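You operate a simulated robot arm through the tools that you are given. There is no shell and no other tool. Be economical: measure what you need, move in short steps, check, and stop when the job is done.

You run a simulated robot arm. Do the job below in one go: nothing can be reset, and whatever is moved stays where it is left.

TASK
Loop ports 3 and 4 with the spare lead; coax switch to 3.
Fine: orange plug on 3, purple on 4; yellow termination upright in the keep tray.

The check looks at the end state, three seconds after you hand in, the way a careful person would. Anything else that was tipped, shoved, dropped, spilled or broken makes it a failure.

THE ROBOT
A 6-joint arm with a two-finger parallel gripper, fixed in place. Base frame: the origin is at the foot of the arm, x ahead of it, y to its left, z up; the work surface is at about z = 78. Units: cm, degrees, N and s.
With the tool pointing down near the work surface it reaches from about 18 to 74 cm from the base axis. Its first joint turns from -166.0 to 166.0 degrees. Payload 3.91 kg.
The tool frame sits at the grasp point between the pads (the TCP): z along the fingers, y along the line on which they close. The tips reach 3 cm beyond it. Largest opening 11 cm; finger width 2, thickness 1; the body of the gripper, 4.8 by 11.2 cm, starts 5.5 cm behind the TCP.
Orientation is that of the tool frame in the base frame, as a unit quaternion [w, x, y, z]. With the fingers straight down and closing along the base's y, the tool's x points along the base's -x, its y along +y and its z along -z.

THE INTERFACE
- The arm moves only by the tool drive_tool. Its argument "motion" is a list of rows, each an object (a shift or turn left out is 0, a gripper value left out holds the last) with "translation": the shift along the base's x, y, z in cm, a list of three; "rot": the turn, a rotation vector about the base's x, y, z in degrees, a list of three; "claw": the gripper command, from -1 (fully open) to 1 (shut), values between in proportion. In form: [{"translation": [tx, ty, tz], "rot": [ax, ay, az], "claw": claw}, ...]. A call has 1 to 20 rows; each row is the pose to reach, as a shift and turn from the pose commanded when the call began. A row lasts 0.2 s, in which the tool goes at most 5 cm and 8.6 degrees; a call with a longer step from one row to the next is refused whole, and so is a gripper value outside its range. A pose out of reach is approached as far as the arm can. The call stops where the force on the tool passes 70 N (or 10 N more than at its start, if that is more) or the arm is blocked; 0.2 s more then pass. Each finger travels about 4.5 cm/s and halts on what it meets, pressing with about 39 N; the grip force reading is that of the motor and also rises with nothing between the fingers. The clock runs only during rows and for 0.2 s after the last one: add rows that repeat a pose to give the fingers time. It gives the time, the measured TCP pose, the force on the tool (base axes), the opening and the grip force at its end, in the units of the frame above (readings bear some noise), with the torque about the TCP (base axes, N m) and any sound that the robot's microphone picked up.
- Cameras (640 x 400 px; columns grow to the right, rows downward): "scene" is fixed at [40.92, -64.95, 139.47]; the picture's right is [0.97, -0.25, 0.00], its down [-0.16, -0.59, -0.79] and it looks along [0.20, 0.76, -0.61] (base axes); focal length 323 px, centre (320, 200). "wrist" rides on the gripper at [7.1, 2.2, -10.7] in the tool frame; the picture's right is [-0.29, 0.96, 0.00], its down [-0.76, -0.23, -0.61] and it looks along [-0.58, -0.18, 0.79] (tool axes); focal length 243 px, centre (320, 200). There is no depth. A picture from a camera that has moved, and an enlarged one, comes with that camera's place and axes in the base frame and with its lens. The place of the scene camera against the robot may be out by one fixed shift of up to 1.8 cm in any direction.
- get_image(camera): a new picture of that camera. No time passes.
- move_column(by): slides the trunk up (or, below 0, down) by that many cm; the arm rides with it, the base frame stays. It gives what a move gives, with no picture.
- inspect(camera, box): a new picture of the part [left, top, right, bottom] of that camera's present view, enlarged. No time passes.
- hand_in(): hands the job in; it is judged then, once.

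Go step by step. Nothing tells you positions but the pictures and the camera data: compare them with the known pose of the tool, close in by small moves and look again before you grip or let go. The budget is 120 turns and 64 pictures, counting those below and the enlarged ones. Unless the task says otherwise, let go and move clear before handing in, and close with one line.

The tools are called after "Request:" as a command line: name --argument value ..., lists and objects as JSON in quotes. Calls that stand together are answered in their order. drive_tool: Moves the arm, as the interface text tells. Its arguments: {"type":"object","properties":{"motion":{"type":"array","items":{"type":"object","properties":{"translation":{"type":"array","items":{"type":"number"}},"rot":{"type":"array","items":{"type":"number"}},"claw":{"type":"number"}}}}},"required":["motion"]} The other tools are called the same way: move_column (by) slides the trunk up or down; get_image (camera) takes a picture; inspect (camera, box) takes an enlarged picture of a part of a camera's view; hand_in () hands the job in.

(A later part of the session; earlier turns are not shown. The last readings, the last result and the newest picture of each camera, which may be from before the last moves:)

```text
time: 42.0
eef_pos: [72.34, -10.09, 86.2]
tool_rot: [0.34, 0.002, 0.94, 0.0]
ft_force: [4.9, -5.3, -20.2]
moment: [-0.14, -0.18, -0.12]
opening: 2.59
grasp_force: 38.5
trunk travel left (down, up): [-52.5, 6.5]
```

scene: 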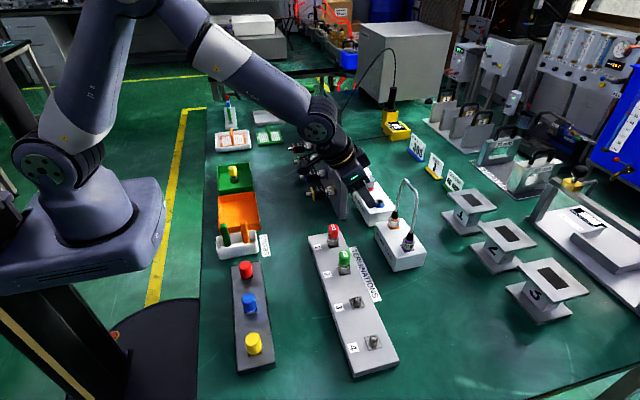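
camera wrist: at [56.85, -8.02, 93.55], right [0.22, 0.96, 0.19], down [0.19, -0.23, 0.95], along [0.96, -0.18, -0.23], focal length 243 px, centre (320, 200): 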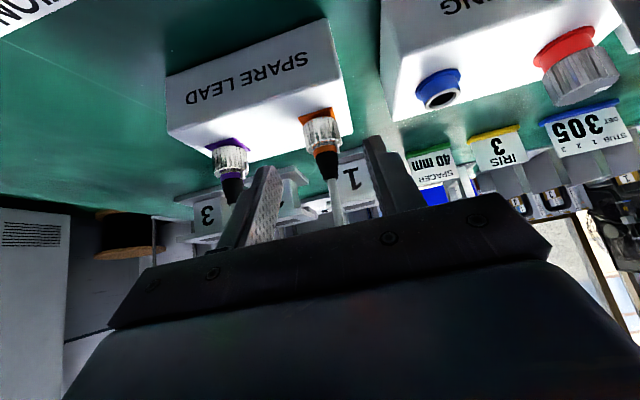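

It's locked, as expected. I'll take off the lift and turn counter-clockwise about the nut's own axis, orbiting the TCP, by 24° to start.

Request:
drive_tool --motion '[{"translation": [0, 0, -0.35]}, {"translation": [0.016, -0.224, -0.35], "rot": [0, 0, 8]}, {"translation": [0.062, -0.443, -0.35], "rot": [0, 0, 16]}, {"translation": [0.139, -0.654, -0.35], "rot": [0, 0, 24]}, {"translation": [0.139, -0.654, -0.35], "rot": [0, 0, 24]}]'

Request:
get_image --camera "wrist"

```text
time: 43.2
eef_pos: [72.61, -10.67, 86.12]
tool_rot: [0.335, -0.195, 0.919, 0.072]
ft_force: [-5.0, -6.0, -7.9]
moment: [-0.13, 0.18, -0.05]
opening: 2.59
grasp_force: 39.1
trunk travel left (down, up): [-52.5, 6.5]
```

```text
24 pictures are left
camera wrist: at [60.41, -13.8, 89.74], right [-0.19, 0.96, 0.19], down [0.27, -0.13, 0.95], along [0.94, 0.23, -0.23], focal length 243 px, centre (320, 200)
```

wrist: 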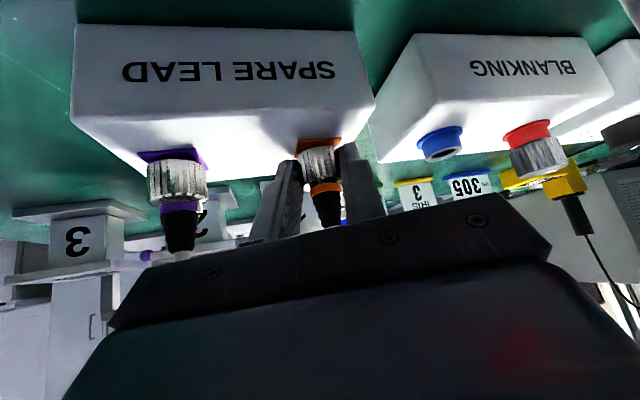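

The nut turns freely. I'll do a ratchet stroke: open slightly, swing back 44°, regrip and turn 44° again.

Request:
drive_tool --motion '[{"claw": 0.2}, {"claw": 0.2}, {"translation": [-0.071, 0.192, 0], "rot": [0, 0, -7.3]}, {"translation": [-0.118, 0.394, 0], "rot": [0, 0, -14.7]}, {"translation": [-0.138, 0.598, 0], "rot": [0, 0, -22]}, {"translation": [-0.132, 0.803, 0], "rot": [0, 0, -29.3]}, {"translation": [-0.1, 1.007, 0], "rot": [0, 0, -36.7]}, {"translation": [-0.042, 1.204, 0], "rot": [0, 0, -44], "claw": 0.2}, {"translation": [-0.042, 1.204, 0], "rot": [0, 0, -44], "claw": 1}, {"translation": [-0.042, 1.204, 0], "rot": [0, 0, -44], "claw": 1}, {"translation": [-0.042, 1.204, 0], "rot": [0, 0, -44], "claw": 1}, {"translation": [-0.1, 1.007, 0], "rot": [0, 0, -36.7]}, {"translation": [-0.132, 0.803, 0], "rot": [0, 0, -29.3]}, {"translation": [-0.138, 0.598, 0], "rot": [0, 0, -22]}, {"translation": [-0.118, 0.394, 0], "rot": [0, 0, -14.7]}, {"translation": [-0.071, 0.192, 0], "rot": [0, 0, -7.3]}, {"translation": [0, 0, 0], "rot": [0, 0, 0]}]'

Request:
inspect --camera "wrist" --box '[100, 100, 420, 260]'

```text
time: 46.8
eef_pos: [72.41, -10.67, 85.95]
tool_rot: [0.334, -0.195, 0.919, 0.072]
ft_force: [-15.6, -5.8, -9.4]
moment: [-0.34, 0.9, 0.01]
opening: 2.55
grasp_force: 39.1
out of reach, approached as far as the arm can: row 7, 13, 14
trunk travel left (down, up): [-52.5, 6.5]
```

```text
2.00 times, centred on (260, 180) of wrist
camera zoom: at [60.27, -13.85, 89.7], right [-0.19, 0.96, 0.19], down [0.27, -0.13, 0.95], along [0.94, 0.23, -0.24], focal length 485 px, centre (440, 240)
```

zoom: 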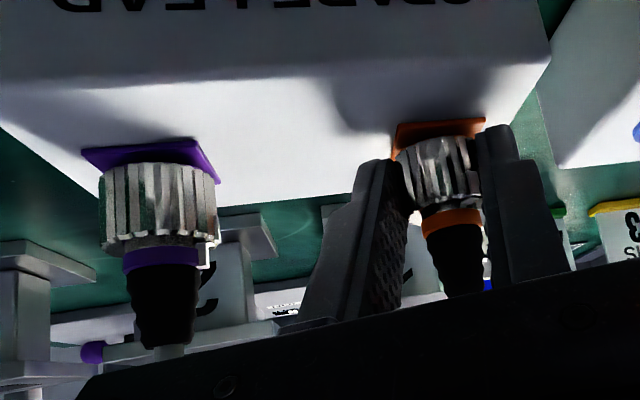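

I've turned about 68° so far and the marker on the nut has moved round. I'll test with a small lift.

Request:
drive_tool --motion '[{"translation": [-0.1, 0, 0.2]}, {"translation": [-0.1, 0, 0.4]}, {"translation": [-0.1, 0, 0.6]}]'

```text
time: 47.6
eef_pos: [72.48, -10.57, 86.54]
tool_rot: [0.333, -0.196, 0.919, 0.072]
ft_force: [-1.8, -8.5, -23.8]
moment: [-0.32, 0.39, -0.09]
opening: 2.57
grasp_force: 39.2
trunk travel left (down, up): [-52.5, 6.5]
```

It's still held (24 N). I'll go back down and make one more ratchet stroke with smaller angular steps.

Request:
drive_tool --motion '[{"translation": [0.1, 0, -0.6], "claw": 0.3}, {"translation": [0.1, 0, -0.6], "claw": 0.2}, {"translation": [0.029, 0.192, -0.6], "rot": [0, 0, -7.3]}, {"translation": [-0.018, 0.394, -0.6], "rot": [0, 0, -14.7]}, {"translation": [-0.038, 0.598, -0.6], "rot": [0, 0, -22]}, {"translation": [-0.032, 0.803, -0.6], "rot": [0, 0, -29.3]}, {"translation": [0, 1.007, -0.6], "rot": [0, 0, -36.7]}, {"translation": [0.058, 1.204, -0.6], "rot": [0, 0, -44]}, {"translation": [0.058, 1.204, -0.6], "rot": [0, 0, -44], "claw": 1}, {"translation": [0.058, 1.204, -0.6], "rot": [0, 0, -44], "claw": 1}, {"translation": [0.058, 1.204, -0.6], "rot": [0, 0, -44], "claw": 1}, {"translation": [0, 1.007, -0.6], "rot": [0, 0, -36.7]}, {"translation": [-0.032, 0.803, -0.6], "rot": [0, 0, -29.3]}, {"translation": [-0.038, 0.598, -0.6], "rot": [0, 0, -22]}, {"translation": [-0.018, 0.394, -0.6], "rot": [0, 0, -14.7]}, {"translation": [0.029, 0.192, -0.6], "rot": [0, 0, -7.3]}, {"translation": [0.1, 0, -0.6]}]'

Request:
drive_tool --motion '[{"translation": [-0.1, 0, 0.2]}, {"translation": [-0.1, 0, 0.4]}, {"translation": [-0.1, 0, 0.6]}]'

```text
time: 51.2
eef_pos: [72.5, -10.66, 85.95]
tool_rot: [0.335, -0.194, 0.919, 0.071]
ft_force: [-11.8, -6.9, -6.6]
moment: [-0.44, 0.88, -0.05]
opening: 2.54
grasp_force: 39.0
out of reach, approached as far as the arm can: row 7, 13, 14
trunk travel left (down, up): [-52.5, 6.5]
```

```text
time: 52.0
eef_pos: [72.56, -10.65, 86.48]
tool_rot: [0.333, -0.195, 0.92, 0.072]
ft_force: [-0.8, -9.1, -25.2]
moment: [-0.35, 0.41, -0.14]
opening: 2.53
grasp_force: 38.9
trunk travel left (down, up): [-52.5, 6.5]
```

It still resists. I'll do another stroke and inspect before lifting.

Request:
drive_tool --motion '[{"translation": [0.1, 0, -0.6], "claw": 0.3}, {"translation": [0.1, 0, -0.6], "claw": 0.2}, {"translation": [0.029, 0.192, -0.6], "rot": [0, 0, -7.3]}, {"translation": [-0.018, 0.394, -0.6], "rot": [0, 0, -14.7]}, {"translation": [-0.038, 0.598, -0.6], "rot": [0, 0, -22]}, {"translation": [-0.032, 0.803, -0.6], "rot": [0, 0, -29.3]}, {"translation": [0, 1.007, -0.6], "rot": [0, 0, -36.7]}, {"translation": [0.058, 1.204, -0.6], "rot": [0, 0, -44]}, {"translation": [0.058, 1.204, -0.6], "rot": [0, 0, -44], "claw": 1}, {"translation": [0.058, 1.204, -0.6], "rot": [0, 0, -44], "claw": 1}, {"translation": [0.058, 1.204, -0.6], "rot": [0, 0, -44], "claw": 1}]'

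Request:
inspect --camera "wrist" --box '[220, 100, 420, 250]'

Request:
drive_tool --motion '[{"translation": [-0.058, -0.197, 0], "rot": [0, 0, 7.3]}, {"translation": [-0.09, -0.401, 0], "rot": [0, 0, 14.7]}, {"translation": [-0.096, -0.606, 0], "rot": [0, 0, 22]}, {"translation": [-0.076, -0.81, 0], "rot": [0, 0, 29.3]}, {"translation": [-0.029, -1.012, 0], "rot": [0, 0, 36.7]}, {"translation": [0.042, -1.204, 0], "rot": [0, 0, 44]}]'

Request:
inspect --camera "wrist" --box '[220, 100, 420, 250]'

```text
time: 54.4
eef_pos: [72.38, -9.54, 85.94]
tool_rot: [0.332, 0.144, 0.931, -0.05]
ft_force: [-5.3, -5.2, -0.3]
moment: [-0.07, 0.12, -0.12]
opening: 2.55
grasp_force: 39.3
out of reach, approached as far as the arm can: row 7
trunk travel left (down, up): [-52.5, 6.5]
```

```text
2.67 times, centred on (320, 175) of wrist
camera zoom: at [61.22, -3.78, 89.77], right [0.5, 0.84, 0.18], down [0.12, -0.28, 0.95], along [0.86, -0.45, -0.25], focal length 647 px, centre (320, 267)
```

zoom: 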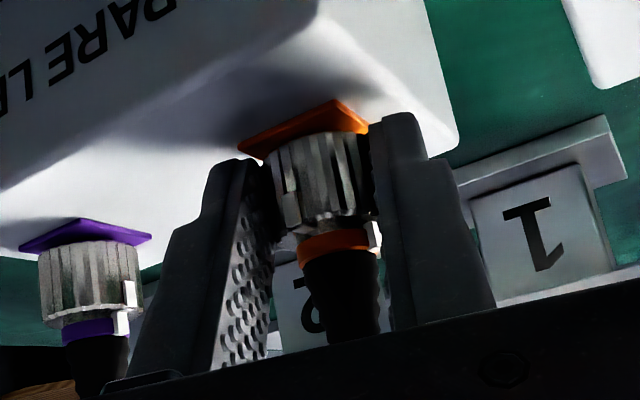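

```text
time: 55.8
eef_pos: [72.62, -10.69, 86.19]
tool_rot: [0.337, -0.195, 0.918, 0.071]
ft_force: [-8.0, -4.3, -3.4]
moment: [-0.13, 0.21, 0.0]
opening: 2.58
grasp_force: 38.6
out of reach, approached as far as the arm can: row 2, 3
trunk travel left (down, up): [-52.5, 6.5]
```

```text
2.67 times, centred on (320, 175) of wrist
camera zoom: at [60.45, -13.77, 89.9], right [-0.19, 0.96, 0.19], down [0.26, -0.13, 0.96], along [0.95, 0.23, -0.23], focal length 647 px, centre (320, 267)
```

zoom: 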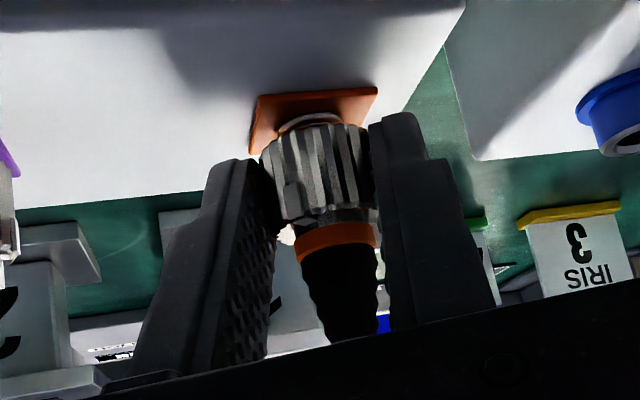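

There's a tab on the nut and one on the plug body; they line up when locked, and the nut has now turned well away and risen a little. I'll try lifting.

Request:
drive_tool --motion '[{"translation": [0, 0, 0.2]}, {"translation": [0, 0, 0.4]}, {"translation": [0, 0, 0.6]}]'

```text
time: 56.6
eef_pos: [72.42, -10.52, 86.85]
tool_rot: [0.336, -0.195, 0.919, 0.071]
ft_force: [0.8, -1.3, 0.2]
moment: [-0.04, 0.01, -0.01]
opening: 2.55
grasp_force: 38.7
trunk travel left (down, up): [-52.5, 6.5]
```

It's free. I'll lift 5 cm gently and look at how the cable behaves.

Request:
drive_tool --motion '[{"translation": [0, 0, 1.5]}, {"translation": [0, 0, 3]}, {"translation": [0, 0, 4.5]}, {"translation": [0, 0, 6]}]'

Request:
inspect --camera "scene" --box '[300, 120, 480, 280]'

```text
time: 57.6
eef_pos: [72.53, -10.49, 92.86]
tool_rot: [0.334, -0.194, 0.919, 0.071]
ft_force: [-0.1, -0.3, -0.5]
moment: [-0.01, 0.0, 0.02]
opening: 2.54
grasp_force: 39.0
trunk travel left (down, up): [-52.5, 6.5]
```

```text
2.50 times, centred on (390, 200) of scene
camera zoom: at [40.92, -64.95, 139.47], right [0.97, -0.25, 0.0], down [-0.16, -0.59, -0.79], along [0.2, 0.76, -0.61], focal length 807 px, centre (145, 200)
```

zoom: 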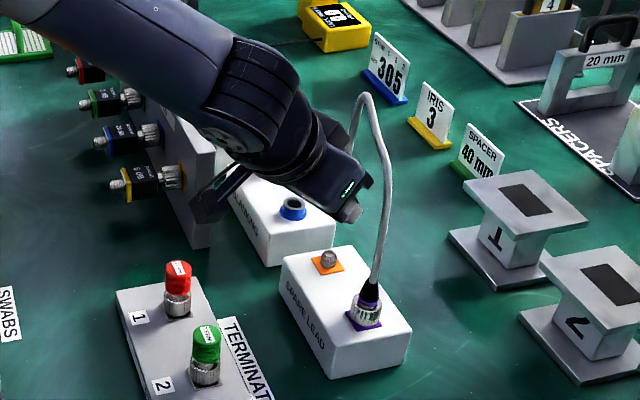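

The cable follows softly without pulling on the tool. I'll carry the orange plug to above port 3, moving inward first and then toward −y, and swing the lean azimuth to 240°.

Request:
drive_tool --motion '[{"translation": [-4, 0, 1]}, {"translation": [-8, -1, 1.5], "rot": [0, 0, 6]}, {"translation": [-11, -4, 1.5], "rot": [0, 0, 12]}, {"translation": [-13, -8, 1.5], "rot": [0, 0, 18]}, {"translation": [-14.5, -12, 1.5], "rot": [0, 0, 24]}, {"translation": [-15.2, -15.5, 1.5], "rot": [0, 0, 30]}, {"translation": [-15.4, -18.5, 1.5], "rot": [0, 0, 36]}, {"translation": [-15.4, -18.5, 1.5], "rot": [0, 0, 36]}]'

Request:
get_image --camera "wrist"

Request:
inspect --camera "scene" --box '[300, 180, 440, 340]'

```text
time: 59.4
eef_pos: [57.23, -29.14, 94.18]
tool_rot: [0.295, -0.471, 0.814, 0.172]
ft_force: [0.2, 0.3, -1.6]
moment: [0.0, -0.02, -0.01]
opening: 2.56
grasp_force: 39.0
trunk travel left (down, up): [-52.5, 6.5]
```

```text
19 pictures are left
camera wrist: at [49.17, -38.86, 97.86], right [-0.72, 0.67, 0.19], down [0.3, 0.05, 0.95], along [0.63, 0.74, -0.23], focal length 243 px, centre (320, 200)
```

wrist: 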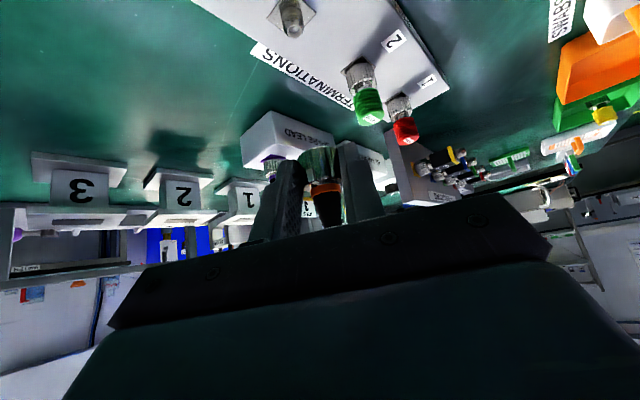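

```text
2.50 times, centred on (370, 260) of scene
camera zoom: at [40.92, -64.95, 139.47], right [0.97, -0.25, 0.0], down [-0.16, -0.59, -0.79], along [0.2, 0.76, -0.61], focal length 807 px, centre (195, 50)
```

zoom: 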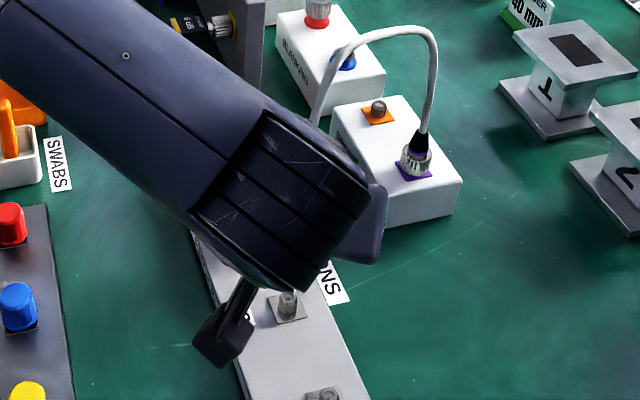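

The orange plug is near the port 3 axis. I'll lower to about 2.5 cm above seating and check alignment from both cameras.

Request:
drive_tool --motion '[{"translation": [0.03, 0.3, -3]}, {"translation": [0.03, 0.3, -6]}, {"translation": [0.03, 0.3, -7.6]}, {"translation": [0.03, 0.3, -7.6]}]'

Request:
inspect --camera "wrist" --box '[220, 60, 420, 230]'

Request:
inspect --camera "scene" --box '[320, 250, 400, 330]'

```text
time: 60.4
eef_pos: [57.03, -28.83, 86.67]
tool_rot: [0.296, -0.47, 0.814, 0.17]
ft_force: [-0.1, -0.5, -0.9]
moment: [0.02, 0.01, 0.01]
opening: 2.55
grasp_force: 38.4
trunk travel left (down, up): [-52.5, 6.5]
```

```text
2.35 times, centred on (320, 145) of wrist
camera zoom: at [49.06, -38.51, 90.26], right [-0.72, 0.67, 0.19], down [0.3, 0.05, 0.95], along [0.63, 0.74, -0.23], focal length 571 px, centre (320, 329)
```

zoom: 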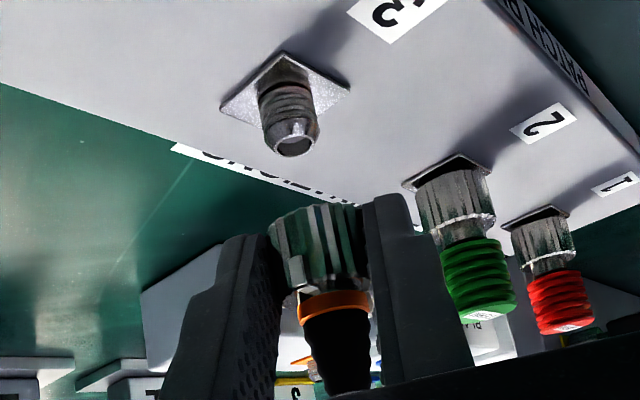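

```text
5.00 times, centred on (360, 290) of scene
camera zoom: at [40.92, -64.95, 139.47], right [0.97, -0.25, 0.0], down [-0.16, -0.59, -0.79], along [0.2, 0.76, -0.61], focal length 1614 px, centre (120, -250)
```

zoom: 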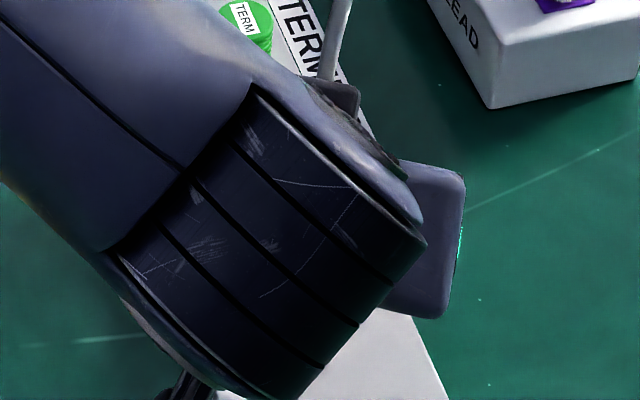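

Plug and jack look upright and nearly coaxial, with about a 0.15 cm sideways correction needed. I'll apply it and descend slowly to contact.

Request:
drive_tool --motion '[{"translation": [0.15, -0.05, -0.8]}, {"translation": [0.15, -0.05, -1.3]}, {"translation": [0.15, -0.05, -1.6]}, {"translation": [0.15, -0.05, -1.8]}]'

Request:
inspect --camera "wrist" --box '[220, 60, 420, 230]'

```text
time: 61.4
eef_pos: [57.09, -28.95, 84.84]
tool_rot: [0.296, -0.469, 0.814, 0.17]
ft_force: [0.2, -0.5, -1.1]
moment: [-0.02, 0.02, 0.0]
opening: 2.56
grasp_force: 39.3
trunk travel left (down, up): [-52.5, 6.5]
```

```text
2.35 times, centred on (320, 145) of wrist
camera zoom: at [49.25, -38.52, 88.47], right [-0.72, 0.67, 0.19], down [0.3, 0.05, 0.95], along [0.63, 0.74, -0.23], focal length 571 px, centre (320, 329)
```

zoom: 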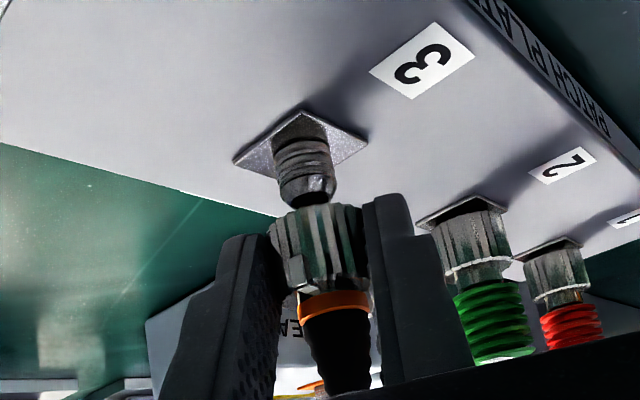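

Close now; the jack tip is right under the nut. I'll make a tiny sideways correction and keep lowering in small steps.

Request:
drive_tool --motion '[{"translation": [0.07, -0.07, -0.2]}, {"translation": [0.07, -0.07, -0.4]}, {"translation": [0.07, -0.07, -0.6]}, {"translation": [0.07, -0.07, -0.8]}]'

```text
time: 62.4
eef_pos: [57.36, -28.85, 84.01]
tool_rot: [0.297, -0.469, 0.814, 0.171]
ft_force: [-0.2, 0.7, -0.7]
moment: [-0.03, 0.01, -0.01]
opening: 2.55
grasp_force: 39.0
trunk travel left (down, up): [-52.5, 6.5]
```

Request:
drive_tool --motion '[{"translation": [0, 0, -0.15]}, {"translation": [0, 0, -0.3]}, {"translation": [0, 0, -0.45]}]'

Request:
inspect --camera "wrist" --box '[220, 60, 420, 230]'

```text
time: 63.2
eef_pos: [57.28, -28.81, 83.5]
tool_rot: [0.295, -0.47, 0.814, 0.172]
ft_force: [-3.1, -2.5, 0.1]
moment: [-0.02, 0.09, 0.01]
opening: 2.58
grasp_force: 38.9
trunk travel left (down, up): [-52.5, 6.5]
```

```text
2.35 times, centred on (320, 145) of wrist
camera zoom: at [49.25, -38.61, 87.15], right [-0.72, 0.67, 0.19], down [0.3, 0.05, 0.95], along [0.63, 0.74, -0.23], focal length 571 px, centre (320, 329)
```

zoom: 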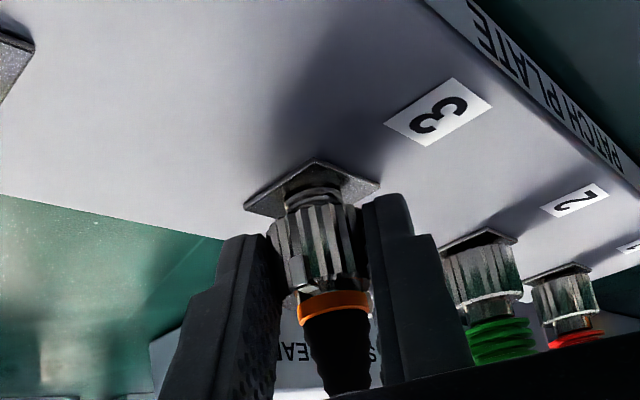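

The plug is capturing the jack nicely. I'll lower further until a light seating force appears.

Request:
drive_tool --motion '[{"translation": [0, 0, -0.12]}, {"translation": [0, 0, -0.24]}, {"translation": [0, 0, -0.36]}]'

```text
time: 64.0
eef_pos: [57.33, -29.1, 83.41]
tool_rot: [0.296, -0.471, 0.813, 0.172]
ft_force: [-5.4, -5.0, 5.7]
moment: [-0.05, 0.05, 0.01]
opening: 2.58
grasp_force: 39.8
trunk travel left (down, up): [-52.5, 6.5]
```

It's seated at about 6 N. I'll now turn the nut clockwise about the port axis through 72°.

Request:
drive_tool --motion '[{"translation": [-0.185, 0.125, 0], "rot": [0, 0, -8]}, {"translation": [-0.351, 0.275, 0], "rot": [0, 0, -16]}, {"translation": [-0.494, 0.446, 0], "rot": [0, 0, -24]}, {"translation": [-0.613, 0.635, 0], "rot": [0, 0, -32]}, {"translation": [-0.704, 0.839, 0], "rot": [0, 0, -40]}, {"translation": [-0.765, 1.053, 0], "rot": [0, 0, -48]}, {"translation": [-0.796, 1.274, 0], "rot": [0, 0, -56]}, {"translation": [-0.796, 1.498, 0], "rot": [0, 0, -64]}, {"translation": [-0.765, 1.719, 0], "rot": [0, 0, -72]}]'

Request:
inspect --camera "wrist" --box '[220, 60, 420, 230]'

```text
time: 66.0
eef_pos: [56.4, -27.18, 83.2]
tool_rot: [0.339, 0.099, 0.935, -0.035]
ft_force: [-13.8, 1.2, 3.0]
moment: [0.01, 0.24, -0.01]
opening: 2.55
grasp_force: 39.0
trunk travel left (down, up): [-52.5, 6.5]
```

```text
2.35 times, centred on (320, 145) of wrist
camera zoom: at [44.86, -22.53, 86.93], right [0.42, 0.89, 0.19], down [0.14, -0.26, 0.95], along [0.9, -0.37, -0.24], focal length 571 px, centre (320, 329)
```

zoom: 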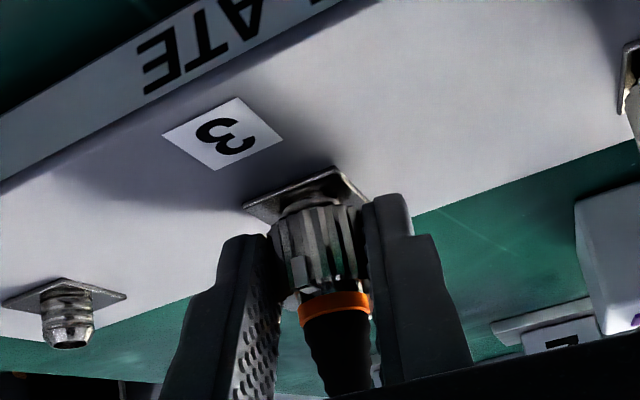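

The nut is turning down with the grip. I'll open, swing back, regrip, then turn again.

Request:
drive_tool --motion '[{"claw": 0.2}, {"claw": 0.2}, {"translation": [-0.08, -0.221, 0], "rot": [0, 0, 8]}, {"translation": [-0.08, -0.445, 0], "rot": [0, 0, 16]}, {"translation": [-0.05, -0.666, 0], "rot": [0, 0, 24]}, {"translation": [0.01, -0.88, 0], "rot": [0, 0, 32]}, {"translation": [0.1, -1.084, 0], "rot": [0, 0, 40]}, {"translation": [0.22, -1.273, 0], "rot": [0, 0, 48]}, {"translation": [0.36, -1.444, 0], "rot": [0, 0, 56]}, {"translation": [0.53, -1.594, 0], "rot": [0, 0, 64]}, {"translation": [0.7, -1.719, 0], "rot": [0, 0, 72]}, {"translation": [0.7, -1.719, 0], "rot": [0, 0, 72], "claw": 1}, {"translation": [0.7, -1.719, 0], "rot": [0, 0, 72], "claw": 1}, {"translation": [0.7, -1.719, 0], "rot": [0, 0, 72], "claw": 1}]'

Request:
drive_tool --motion '[{"translation": [-0.185, 0.125, 0], "rot": [0, 0, -8]}, {"translation": [-0.351, 0.275, 0], "rot": [0, 0, -16]}, {"translation": [-0.494, 0.446, 0], "rot": [0, 0, -24]}, {"translation": [-0.613, 0.635, 0], "rot": [0, 0, -32]}, {"translation": [-0.704, 0.839, 0], "rot": [0, 0, -40]}, {"translation": [-0.765, 1.053, 0], "rot": [0, 0, -48]}, {"translation": [-0.796, 1.274, 0], "rot": [0, 0, -56]}, {"translation": [-0.796, 1.498, 0], "rot": [0, 0, -64]}, {"translation": [-0.765, 1.719, 0], "rot": [0, 0, -72]}]'

Request:
inspect --camera "wrist" --box '[220, 60, 420, 230]'

```text
time: 69.0
eef_pos: [57.19, -28.96, 83.31]
tool_rot: [0.296, -0.469, 0.814, 0.173]
ft_force: [-5.7, 1.7, -0.6]
moment: [0.02, 0.07, 0.05]
opening: 2.56
grasp_force: 38.7
trunk travel left (down, up): [-52.5, 6.5]
```

```text
time: 71.0
eef_pos: [56.4, -27.23, 83.25]
tool_rot: [0.339, 0.098, 0.935, -0.036]
ft_force: [-10.5, 1.6, -5.1]
moment: [0.08, 0.29, -0.02]
opening: 2.54
grasp_force: 39.2
trunk travel left (down, up): [-52.5, 6.5]
```

```text
2.35 times, centred on (320, 145) of wrist
camera zoom: at [44.82, -22.55, 86.87], right [0.42, 0.89, 0.19], down [0.14, -0.26, 0.95], along [0.9, -0.37, -0.24], focal length 571 px, centre (320, 329)
```

zoom: 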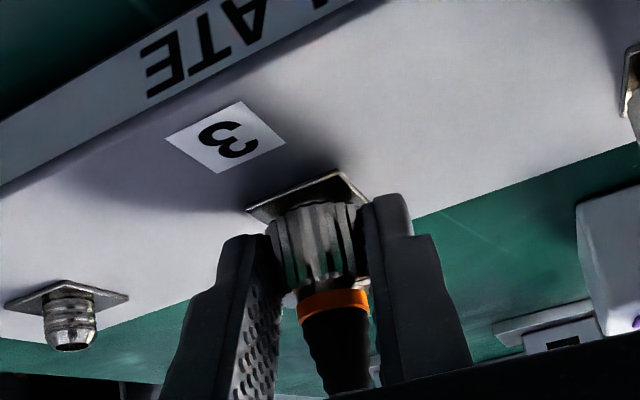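

The nut is nearly down, so I'll do one more stroke to find the stop torque.

Request:
drive_tool --motion '[{"claw": 0.2}, {"claw": 0.2}, {"translation": [-0.08, -0.221, 0], "rot": [0, 0, 8]}, {"translation": [-0.08, -0.445, 0], "rot": [0, 0, 16]}, {"translation": [-0.05, -0.666, -0.05], "rot": [0, 0, 24]}, {"translation": [0.01, -0.88, -0.05], "rot": [0, 0, 32]}, {"translation": [0.1, -1.084, -0.05], "rot": [0, 0, 40]}, {"translation": [0.22, -1.273, -0.05], "rot": [0, 0, 48]}, {"translation": [0.36, -1.444, -0.05], "rot": [0, 0, 56]}, {"translation": [0.53, -1.594, -0.05], "rot": [0, 0, 64]}, {"translation": [0.7, -1.719, -0.05], "rot": [0, 0, 72]}, {"translation": [0.7, -1.719, -0.05], "rot": [0, 0, 72], "claw": 1}, {"translation": [0.7, -1.719, -0.05], "rot": [0, 0, 72], "claw": 1}, {"translation": [0.7, -1.719, -0.05], "rot": [0, 0, 72], "claw": 1}]'

Request:
drive_tool --motion '[{"translation": [-0.185, 0.125, 0], "rot": [0, 0, -8]}, {"translation": [-0.351, 0.275, 0], "rot": [0, 0, -16]}, {"translation": [-0.494, 0.446, 0], "rot": [0, 0, -24]}, {"translation": [-0.613, 0.635, 0], "rot": [0, 0, -32]}]'

Request:
drive_tool --motion '[{"translation": [-0.091, 0.204, 0], "rot": [0, 0, -8]}, {"translation": [-0.152, 0.418, 0], "rot": [0, 0, -16]}, {"translation": [-0.183, 0.639, 0], "rot": [0, 0, -24]}, {"translation": [-0.183, 0.863, 0], "rot": [0, 0, -32]}]'

```text
time: 74.0
eef_pos: [57.17, -28.92, 83.1]
tool_rot: [0.296, -0.47, 0.813, 0.172]
ft_force: [-0.4, -0.8, 0.2]
moment: [-0.01, 0.0, 0.02]
opening: 2.59
grasp_force: 39.4
trunk travel left (down, up): [-52.5, 6.5]
```

```text
time: 75.0
eef_pos: [56.55, -28.26, 83.18]
tool_rot: [0.332, -0.226, 0.912, 0.083]
ft_force: [-4.9, -1.4, -2.4]
moment: [-0.05, 0.12, 0.0]
opening: 2.6
grasp_force: 39.2
trunk travel left (down, up): [-52.5, 6.5]
```

```text
time: 76.0
eef_pos: [56.39, -27.29, 83.07]
tool_rot: [0.341, 0.033, 0.94, -0.012]
ft_force: [-10.3, -0.6, -5.4]
moment: [-0.01, 0.27, 0.02]
opening: 2.58
grasp_force: 38.7
trunk travel left (down, up): [-52.5, 6.5]
```

No stop torque yet after about 208°. I'll look at the nut gap and tabs.

Request:
inspect --camera "wrist" --box '[260, 100, 380, 220]'

```text
3.33 times, centred on (320, 160) of wrist
camera zoom: at [44.23, -24.43, 86.8], right [0.29, 0.94, 0.19], down [0.18, -0.24, 0.95], along [0.94, -0.24, -0.24], focal length 809 px, centre (320, 333)
```

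zoom: 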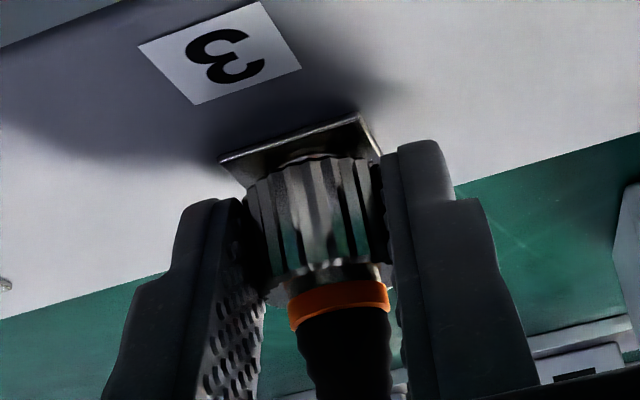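

A small gap remains between nut and plate, so I'll keep tightening.

Request:
drive_tool --motion '[{"claw": 0.2}, {"claw": 0.2}, {"translation": [-0.02, -0.224, 0], "rot": [0, 0, 8]}, {"translation": [0.01, -0.445, 0], "rot": [0, 0, 16]}, {"translation": [0.07, -0.66, 0], "rot": [0, 0, 24]}, {"translation": [0.16, -0.863, 0], "rot": [0, 0, 32]}, {"translation": [0.28, -1.052, 0], "rot": [0, 0, 40]}, {"translation": [0.42, -1.223, 0], "rot": [0, 0, 48]}, {"translation": [0.59, -1.373, 0], "rot": [0, 0, 56]}, {"translation": [0.77, -1.498, -0.05], "rot": [0, 0, 64]}, {"translation": [0.77, -1.498, -0.05], "rot": [0, 0, 64], "claw": 1}, {"translation": [0.77, -1.498, -0.05], "rot": [0, 0, 64], "claw": 1}, {"translation": [0.77, -1.498, -0.05], "rot": [0, 0, 64], "claw": 1}]'

Request:
drive_tool --motion '[{"translation": [-0.185, 0.125, 0], "rot": [0, 0, -8]}, {"translation": [-0.351, 0.275, 0], "rot": [0, 0, -16]}, {"translation": [-0.494, 0.446, 0], "rot": [0, 0, -24]}, {"translation": [-0.613, 0.635, 0], "rot": [0, 0, -32]}]'

Request:
drive_tool --motion '[{"translation": [-0.091, 0.204, 0], "rot": [0, 0, -8]}, {"translation": [-0.152, 0.418, 0], "rot": [0, 0, -16]}, {"translation": [-0.183, 0.639, 0], "rot": [0, 0, -24]}, {"translation": [-0.183, 0.863, 0], "rot": [0, 0, -32]}]'

```text
time: 78.8
eef_pos: [57.17, -28.82, 83.15]
tool_rot: [0.296, -0.469, 0.814, 0.172]
ft_force: [-1.0, 0.0, -0.6]
moment: [-0.01, 0.02, -0.01]
opening: 2.62
grasp_force: 38.9
trunk travel left (down, up): [-52.5, 6.5]
```

```text
time: 79.8
eef_pos: [56.49, -28.28, 83.1]
tool_rot: [0.332, -0.226, 0.912, 0.082]
ft_force: [1.2, -0.9, -0.3]
moment: [-0.04, -0.01, 0.51]
opening: 2.53
grasp_force: 38.9
trunk travel left (down, up): [-52.5, 6.5]
```

```text
time: 80.8
eef_pos: [56.45, -27.39, 83.08]
tool_rot: [0.341, 0.033, 0.939, -0.012]
ft_force: [1.3, 0.1, 0.6]
moment: [0.0, -0.03, 0.42]
opening: 2.59
grasp_force: 39.2
trunk travel left (down, up): [-52.5, 6.5]
```

A torque of 0.4–0.5 N·m means the orange nut is tight on port 3. I'll release, retract along the tool axis, and look at the cable before going for purple.

Request:
drive_tool --motion '[{"claw": 0.3}, {"claw": 0}, {"claw": 0}, {"translation": [-2, 0.1, 2.4]}, {"translation": [-4.5, 0.2, 5.4]}, {"translation": [-6.5, 0.3, 8.5]}, {"translation": [-7.5, 2, 12.5]}, {"translation": [-8, 5, 16]}]'

Request:
get_image --camera "scene"

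```text
time: 82.6
eef_pos: [48.2, -22.45, 99.07]
tool_rot: [0.342, 0.033, 0.939, -0.011]
ft_force: [0.2, -0.3, -0.3]
moment: [0.01, -0.02, -0.01]
opening: 5.52
grasp_force: 0.0
trunk travel left (down, up): [-52.5, 6.5]
```

```text
10 pictures are left
```

scene: 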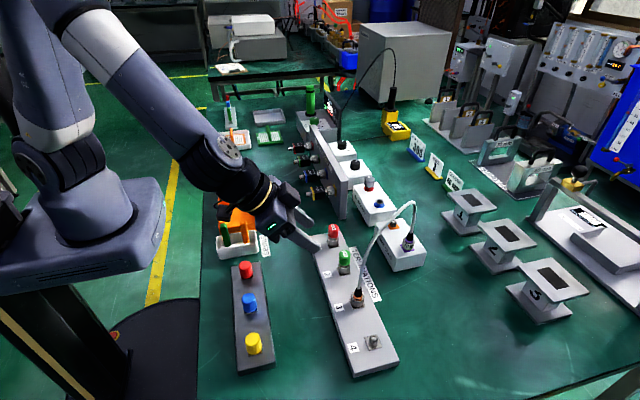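

Orange is on port 3 with the cable arching to purple. I'll approach purple with the tool leaning toward +y (azimuth about 105°), away from the cable, going around at height.

Request:
drive_tool --motion '[{"translation": [0.5, 3.5, 2], "rot": [0, 0, -7]}, {"translation": [1.5, 7.5, 3.5], "rot": [0, 0, -14]}, {"translation": [3, 11.5, 4], "rot": [0, 0, -21]}, {"translation": [6, 14.5, 4], "rot": [0, 0, -28]}, {"translation": [10, 15.5, 4], "rot": [0, 0, -35]}, {"translation": [14, 15, 4], "rot": [0, 0, -42]}, {"translation": [18, 14, 4], "rot": [0, 0, -50]}, {"translation": [22, 13.5, 4], "rot": [0, 0, -58]}, {"translation": [24.3, 12.5, 2], "rot": [0, 0, -66]}, {"translation": [24.3, 10.5, -1], "rot": [0, 0, -71]}, {"translation": [24.3, 8.8, -5], "rot": [0, 0, -71]}, {"translation": [24.3, 8.8, -9.1], "rot": [0, 0, -71]}]'

Request:
get_image --camera "wrist"

```text
time: 85.2
eef_pos: [72.78, -13.6, 90.0]
tool_rot: [0.271, 0.573, 0.745, -0.208]
ft_force: [-0.1, 0.9, 0.1]
moment: [0.03, -0.01, 0.01]
opening: 5.52
grasp_force: 0.1
out of reach, approached as far as the arm can: row 2, 3
trunk travel left (down, up): [-52.5, 6.5]
```

```text
9 pictures are left
camera wrist: at [71.72, -1.22, 93.67], right [0.98, 0.03, 0.19], down [-0.17, -0.24, 0.95], along [0.08, -0.97, -0.23], focal length 243 px, centre (320, 200)
```

wrist: 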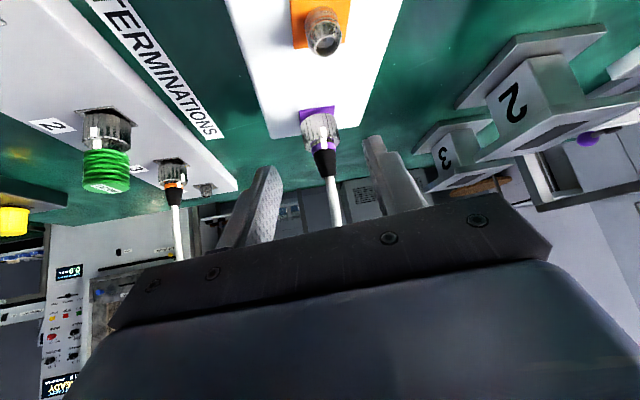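

The purple nut is centred in the view. I'll advance 5.1 cm along the tool axis and close on it.

Request:
drive_tool --motion '[{"translation": [0.4, -1.5, -1.85]}, {"translation": [0.7, -2.6, -3.2]}, {"translation": [0.87, -3.17, -3.85]}, {"translation": [0.87, -3.17, -3.85], "claw": 0.3}, {"translation": [0.87, -3.17, -3.85], "claw": 0.8}, {"translation": [0.87, -3.17, -3.85], "claw": 1}, {"translation": [0.87, -3.17, -3.85], "claw": 1}]'

```text
time: 86.8
eef_pos: [73.65, -16.75, 86.17]
tool_rot: [0.271, 0.572, 0.745, -0.208]
ft_force: [6.4, -0.1, 0.2]
moment: [-0.03, -0.09, 0.05]
opening: 2.55
grasp_force: 39.0
trunk travel left (down, up): [-52.5, 6.5]
```

I have purple gripped. Turning counter-clockwise about its axis, then ratcheting back and repeating.

Request:
drive_tool --motion '[{"translation": [-0.114, -0.065, 0], "rot": [0, 0, 7.3]}, {"translation": [-0.3, -0.156, 0], "rot": [0, 0, 14.7]}, {"translation": [-0.471, -0.269, 0], "rot": [0, 0, 22]}, {"translation": [-0.626, -0.402, 0], "rot": [0, 0, 29.3]}, {"translation": [-0.765, -0.556, 0], "rot": [0, 0, 36.7]}, {"translation": [-0.881, -0.724, 0], "rot": [0, 0, 44]}]'

Request:
drive_tool --motion '[{"claw": 0.2}, {"claw": 0.2}, {"translation": [0.116, 0.168, 0], "rot": [0, 0, -7.3]}, {"translation": [0.255, 0.322, 0], "rot": [0, 0, -14.7]}, {"translation": [0.41, 0.455, 0], "rot": [0, 0, -22]}, {"translation": [0.581, 0.568, 0], "rot": [0, 0, -29.3]}, {"translation": [0.767, 0.659, 0], "rot": [0, 0, -36.7]}, {"translation": [0.961, 0.724, 0], "rot": [0, 0, -44]}, {"translation": [0.961, 0.724, 0], "rot": [0, 0, -44], "claw": 1}, {"translation": [0.961, 0.724, 0], "rot": [0, 0, -44], "claw": 1}, {"translation": [0.961, 0.724, 0], "rot": [0, 0, -44], "claw": 1}, {"translation": [0.767, 0.659, 0], "rot": [0, 0, -36.7]}, {"translation": [0.581, 0.568, 0], "rot": [0, 0, -29.3]}, {"translation": [0.41, 0.455, 0], "rot": [0, 0, -22]}, {"translation": [0.255, 0.322, 0], "rot": [0, 0, -14.7]}, {"translation": [0.116, 0.168, 0], "rot": [0, 0, -7.3]}, {"translation": [0, 0, 0], "rot": [0, 0, 0]}]'

Request:
drive_tool --motion '[{"claw": 0.2}, {"claw": 0.2}, {"translation": [0.116, 0.168, 0], "rot": [0, 0, -7.3]}, {"translation": [0.255, 0.322, 0], "rot": [0, 0, -14.7]}, {"translation": [0.41, 0.455, 0], "rot": [0, 0, -22]}, {"translation": [0.581, 0.568, 0], "rot": [0, 0, -29.3]}, {"translation": [0.767, 0.659, 0], "rot": [0, 0, -36.7]}, {"translation": [0.961, 0.724, 0], "rot": [0, 0, -44]}, {"translation": [0.961, 0.724, 0], "rot": [0, 0, -44], "claw": 1}, {"translation": [0.961, 0.724, 0], "rot": [0, 0, -44], "claw": 1}, {"translation": [0.961, 0.724, 0], "rot": [0, 0, -44], "claw": 1}, {"translation": [0.767, 0.659, 0], "rot": [0, 0, -36.7]}, {"translation": [0.581, 0.568, 0], "rot": [0, 0, -29.3]}, {"translation": [0.41, 0.455, 0], "rot": [0, 0, -22]}, {"translation": [0.255, 0.322, 0], "rot": [0, 0, -14.7]}, {"translation": [0.116, 0.168, 0], "rot": [0, 0, -7.3]}, {"translation": [0, 0, 0], "rot": [0, 0, 0]}]'

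```text
time: 88.2
eef_pos: [72.9, -17.34, 86.17]
tool_rot: [0.33, 0.25, 0.906, -0.091]
ft_force: [11.4, 9.8, 1.7]
moment: [0.15, -0.2, 0.18]
opening: 2.55
grasp_force: 38.5
trunk travel left (down, up): [-52.5, 6.5]
```

```text
time: 91.8
eef_pos: [72.85, -17.31, 86.27]
tool_rot: [0.332, 0.249, 0.905, -0.091]
ft_force: [15.3, 6.2, 2.1]
moment: [0.13, -0.24, 0.17]
opening: 2.59
grasp_force: 39.0
trunk travel left (down, up): [-52.5, 6.5]
```

```text
time: 95.4
eef_pos: [72.89, -17.45, 86.22]
tool_rot: [0.331, 0.249, 0.906, -0.09]
ft_force: [16.1, 7.0, 3.7]
moment: [0.12, -0.21, 0.19]
opening: 2.55
grasp_force: 39.6
trunk travel left (down, up): [-52.5, 6.5]
```

That's 132° so far. I'll do a fourth stroke with the centre shifted slightly to unload the side force, then a lift test.

Request:
drive_tool --motion '[{"translation": [0.15, 0.1, 0], "claw": 0.2}, {"translation": [0.15, 0.1, 0], "claw": 0.2}, {"translation": [0.266, 0.268, 0], "rot": [0, 0, -7.3]}, {"translation": [0.405, 0.422, 0], "rot": [0, 0, -14.7]}, {"translation": [0.56, 0.555, 0], "rot": [0, 0, -22]}, {"translation": [0.731, 0.668, 0], "rot": [0, 0, -29.3]}, {"translation": [0.917, 0.759, 0], "rot": [0, 0, -36.7]}, {"translation": [1.111, 0.824, 0], "rot": [0, 0, -44]}, {"translation": [1.111, 0.824, 0], "rot": [0, 0, -44], "claw": 1}, {"translation": [1.111, 0.824, 0], "rot": [0, 0, -44], "claw": 1}, {"translation": [1.111, 0.824, 0], "rot": [0, 0, -44], "claw": 1}, {"translation": [0.917, 0.759, 0], "rot": [0, 0, -36.7]}, {"translation": [0.731, 0.668, 0], "rot": [0, 0, -29.3]}, {"translation": [0.56, 0.555, 0], "rot": [0, 0, -22]}, {"translation": [0.405, 0.422, 0], "rot": [0, 0, -14.7]}, {"translation": [0.266, 0.268, 0], "rot": [0, 0, -7.3]}, {"translation": [0.15, 0.1, 0], "rot": [0, 0, 0]}]'

Request:
drive_tool --motion '[{"translation": [0, 0, 0.2]}, {"translation": [0, 0, 0.4]}, {"translation": [0, 0, 0.6]}]'

```text
time: 99.0
eef_pos: [72.86, -17.39, 86.26]
tool_rot: [0.33, 0.25, 0.906, -0.091]
ft_force: [-3.9, 3.2, -3.1]
moment: [0.07, 0.15, -0.03]
opening: 2.58
grasp_force: 39.0
trunk travel left (down, up): [-52.5, 6.5]
```

```text
time: 99.8
eef_pos: [72.81, -17.38, 86.85]
tool_rot: [0.33, 0.25, 0.906, -0.092]
ft_force: [0.0, 0.4, -0.8]
moment: [0.01, 0.02, -0.01]
opening: 2.58
grasp_force: 38.7
trunk travel left (down, up): [-52.5, 6.5]
```

Purple is free. I'll lift it and carry it round on the base side of orange, so the cable always stays outward of the gripper, to above port 4 at about (58.0, −36.65).

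Request:
drive_tool --motion '[{"translation": [0, 0, 3]}, {"translation": [-1, 1, 6]}, {"translation": [-4.4, 3, 8.5], "rot": [0, 0, 8]}, {"translation": [-8.5, 5, 9], "rot": [0, 0, 16]}, {"translation": [-13, 6, 9], "rot": [0, 0, 24.5]}, {"translation": [-17.5, 5, 9], "rot": [0, 0, 33]}, {"translation": [-21, 2, 9], "rot": [0, 0, 41.5]}, {"translation": [-23, -2, 9], "rot": [0, 0, 50]}, {"translation": [-24, -6.5, 9], "rot": [0, 0, 58]}, {"translation": [-23.5, -11, 9], "rot": [0, 0, 66]}, {"translation": [-21.5, -15, 9], "rot": [0, 0, 74.5]}, {"translation": [-18.5, -18, 9], "rot": [0, 0, 83]}, {"translation": [-15.6, -20.6, 9], "rot": [0, 0, 91]}, {"translation": [-15.6, -20.6, 6], "rot": [0, 0, 91]}, {"translation": [-15.6, -20.6, 3], "rot": [0, 0, 91]}, {"translation": [-15.6, -20.6, 0], "rot": [0, 0, 91]}]'

Request:
get_image --camera "wrist"

```text
time: 103.2
eef_pos: [57.26, -38.1, 86.62]
tool_rot: [0.296, -0.47, 0.813, 0.172]
ft_force: [-0.6, -0.2, 0.1]
moment: [-0.05, 0.03, -0.02]
opening: 2.57
grasp_force: 39.1
out of reach, approached as far as the arm can: row 5
trunk travel left (down, up): [-52.5, 6.5]
```

```text
8 pictures are left
camera wrist: at [49.24, -47.75, 90.4], right [-0.72, 0.67, 0.19], down [0.3, 0.05, 0.95], along [0.63, 0.74, -0.23], focal length 243 px, centre (320, 200)
```

wrist: 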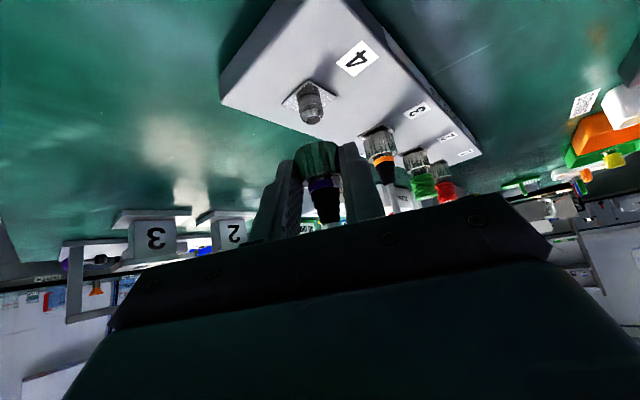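

Jack 4 is just ahead of the plug. I'll zoom in to refine the alignment.

Request:
inspect --camera "wrist" --box '[220, 60, 420, 230]'

```text
2.35 times, centred on (320, 145) of wrist
camera zoom: at [49.24, -47.75, 90.4], right [-0.72, 0.67, 0.19], down [0.3, 0.05, 0.95], along [0.63, 0.74, -0.23], focal length 571 px, centre (320, 329)
```

zoom: 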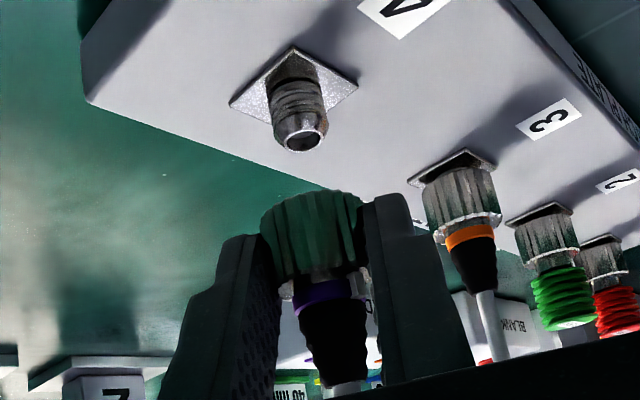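

Laterally it's aligned within about 0.05 cm. I'll descend in small steps, watching the forces.

Request:
drive_tool --motion '[{"translation": [-0.03, 0.03, -0.7]}, {"translation": [-0.03, 0.03, -1.2]}, {"translation": [-0.03, 0.03, -1.6]}, {"translation": [-0.03, 0.03, -1.9]}, {"translation": [-0.03, 0.03, -2.1]}]'

Request:
drive_tool --motion '[{"translation": [0, 0, -0.15]}, {"translation": [0, 0, -0.3]}, {"translation": [0, 0, -0.45]}]'

```text
time: 104.4
eef_pos: [57.22, -37.98, 84.64]
tool_rot: [0.296, -0.469, 0.815, 0.171]
ft_force: [0.5, 0.0, 0.6]
moment: [-0.04, -0.04, -0.01]
opening: 2.59
grasp_force: 39.0
trunk travel left (down, up): [-52.5, 6.5]
```

```text
time: 105.2
eef_pos: [57.18, -37.93, 84.3]
tool_rot: [0.296, -0.469, 0.814, 0.171]
ft_force: [-0.7, -1.1, 0.0]
moment: [-0.02, -0.03, -0.02]
opening: 2.57
grasp_force: 38.9
trunk travel left (down, up): [-52.5, 6.5]
```

Request:
drive_tool --motion '[{"translation": [0, 0, -0.15]}, {"translation": [0, 0, -0.3]}, {"translation": [0, 0, -0.45]}]'

Request:
inspect --camera "wrist" --box '[220, 60, 420, 230]'

```text
time: 106.0
eef_pos: [57.3, -37.83, 83.97]
tool_rot: [0.298, -0.47, 0.813, 0.171]
ft_force: [0.7, 6.7, 12.2]
moment: [0.49, -0.14, 0.06]
opening: 2.59
grasp_force: 39.0
trunk travel left (down, up): [-52.5, 6.5]
```

```text
2.35 times, centred on (320, 145) of wrist
camera zoom: at [49.22, -47.54, 87.65], right [-0.72, 0.67, 0.18], down [0.29, 0.05, 0.95], along [0.63, 0.74, -0.23], focal length 571 px, centre (320, 329)
```

zoom: 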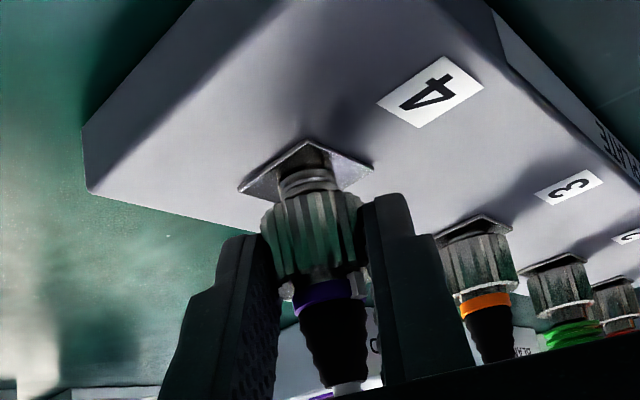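

Contact came early with the jack pushing the plug toward +y, so the plug sits slightly too far back. I'll unload, shift about 0.25 cm forward and try again.

Request:
drive_tool --motion '[{"translation": [0, 0, 0.2]}, {"translation": [0.08, 0.25, 0.2]}, {"translation": [0.08, 0.25, 0]}, {"translation": [0.08, 0.25, -0.15]}]'

```text
time: 107.0
eef_pos: [57.21, -37.79, 83.75]
tool_rot: [0.297, -0.469, 0.814, 0.171]
ft_force: [0.8, 0.3, 3.1]
moment: [0.02, 0.01, -0.01]
opening: 2.56
grasp_force: 39.1
trunk travel left (down, up): [-52.5, 6.5]
```

That cleared the moment. I'll continue down gently.

Request:
drive_tool --motion '[{"translation": [0, 0, -0.12]}, {"translation": [0, 0, -0.24]}, {"translation": [0, 0, -0.36]}]'

```text
time: 107.8
eef_pos: [57.27, -37.64, 83.35]
tool_rot: [0.298, -0.469, 0.814, 0.171]
ft_force: [1.9, 0.9, 6.2]
moment: [0.41, -0.21, 0.02]
opening: 2.62
grasp_force: 39.3
trunk travel left (down, up): [-52.5, 6.5]
```

It's seated at about 6 N. I'll turn clockwise in 64° strokes with regrips about the port 4 axis.

Request:
drive_tool --motion '[{"translation": [-0.145, 0.098, 0], "rot": [0, 0, -8]}, {"translation": [-0.274, 0.215, 0], "rot": [0, 0, -16]}, {"translation": [-0.386, 0.348, 0], "rot": [0, 0, -24]}, {"translation": [-0.479, 0.496, 0], "rot": [0, 0, -32]}, {"translation": [-0.55, 0.655, 0], "rot": [0, 0, -40]}, {"translation": [-0.598, 0.823, 0], "rot": [0, 0, -48]}, {"translation": [-0.622, 0.995, 0], "rot": [0, 0, -56]}, {"translation": [-0.622, 1.17, 0], "rot": [0, 0, -64]}]'

Request:
inspect --camera "wrist" --box '[220, 60, 420, 230]'

```text
time: 109.6
eef_pos: [56.63, -36.54, 83.43]
tool_rot: [0.342, 0.033, 0.939, -0.012]
ft_force: [-1.5, 11.6, 9.2]
moment: [0.12, -0.33, 0.16]
opening: 2.61
grasp_force: 39.1
trunk travel left (down, up): [-52.5, 6.5]
```

```text
2.35 times, centred on (320, 145) of wrist
camera zoom: at [44.46, -33.47, 87.0], right [0.29, 0.94, 0.19], down [0.17, -0.24, 0.95], along [0.94, -0.24, -0.23], focal length 571 px, centre (320, 329)
```

zoom: 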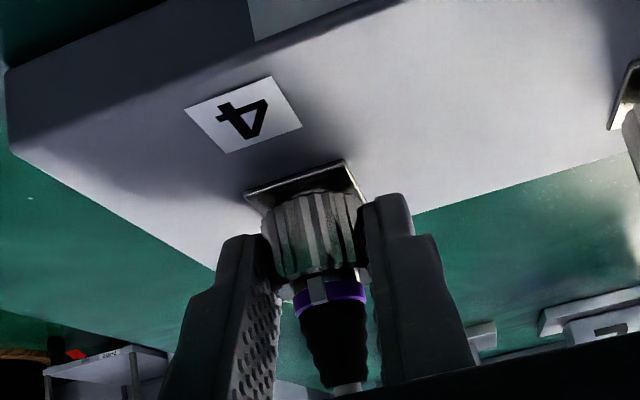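

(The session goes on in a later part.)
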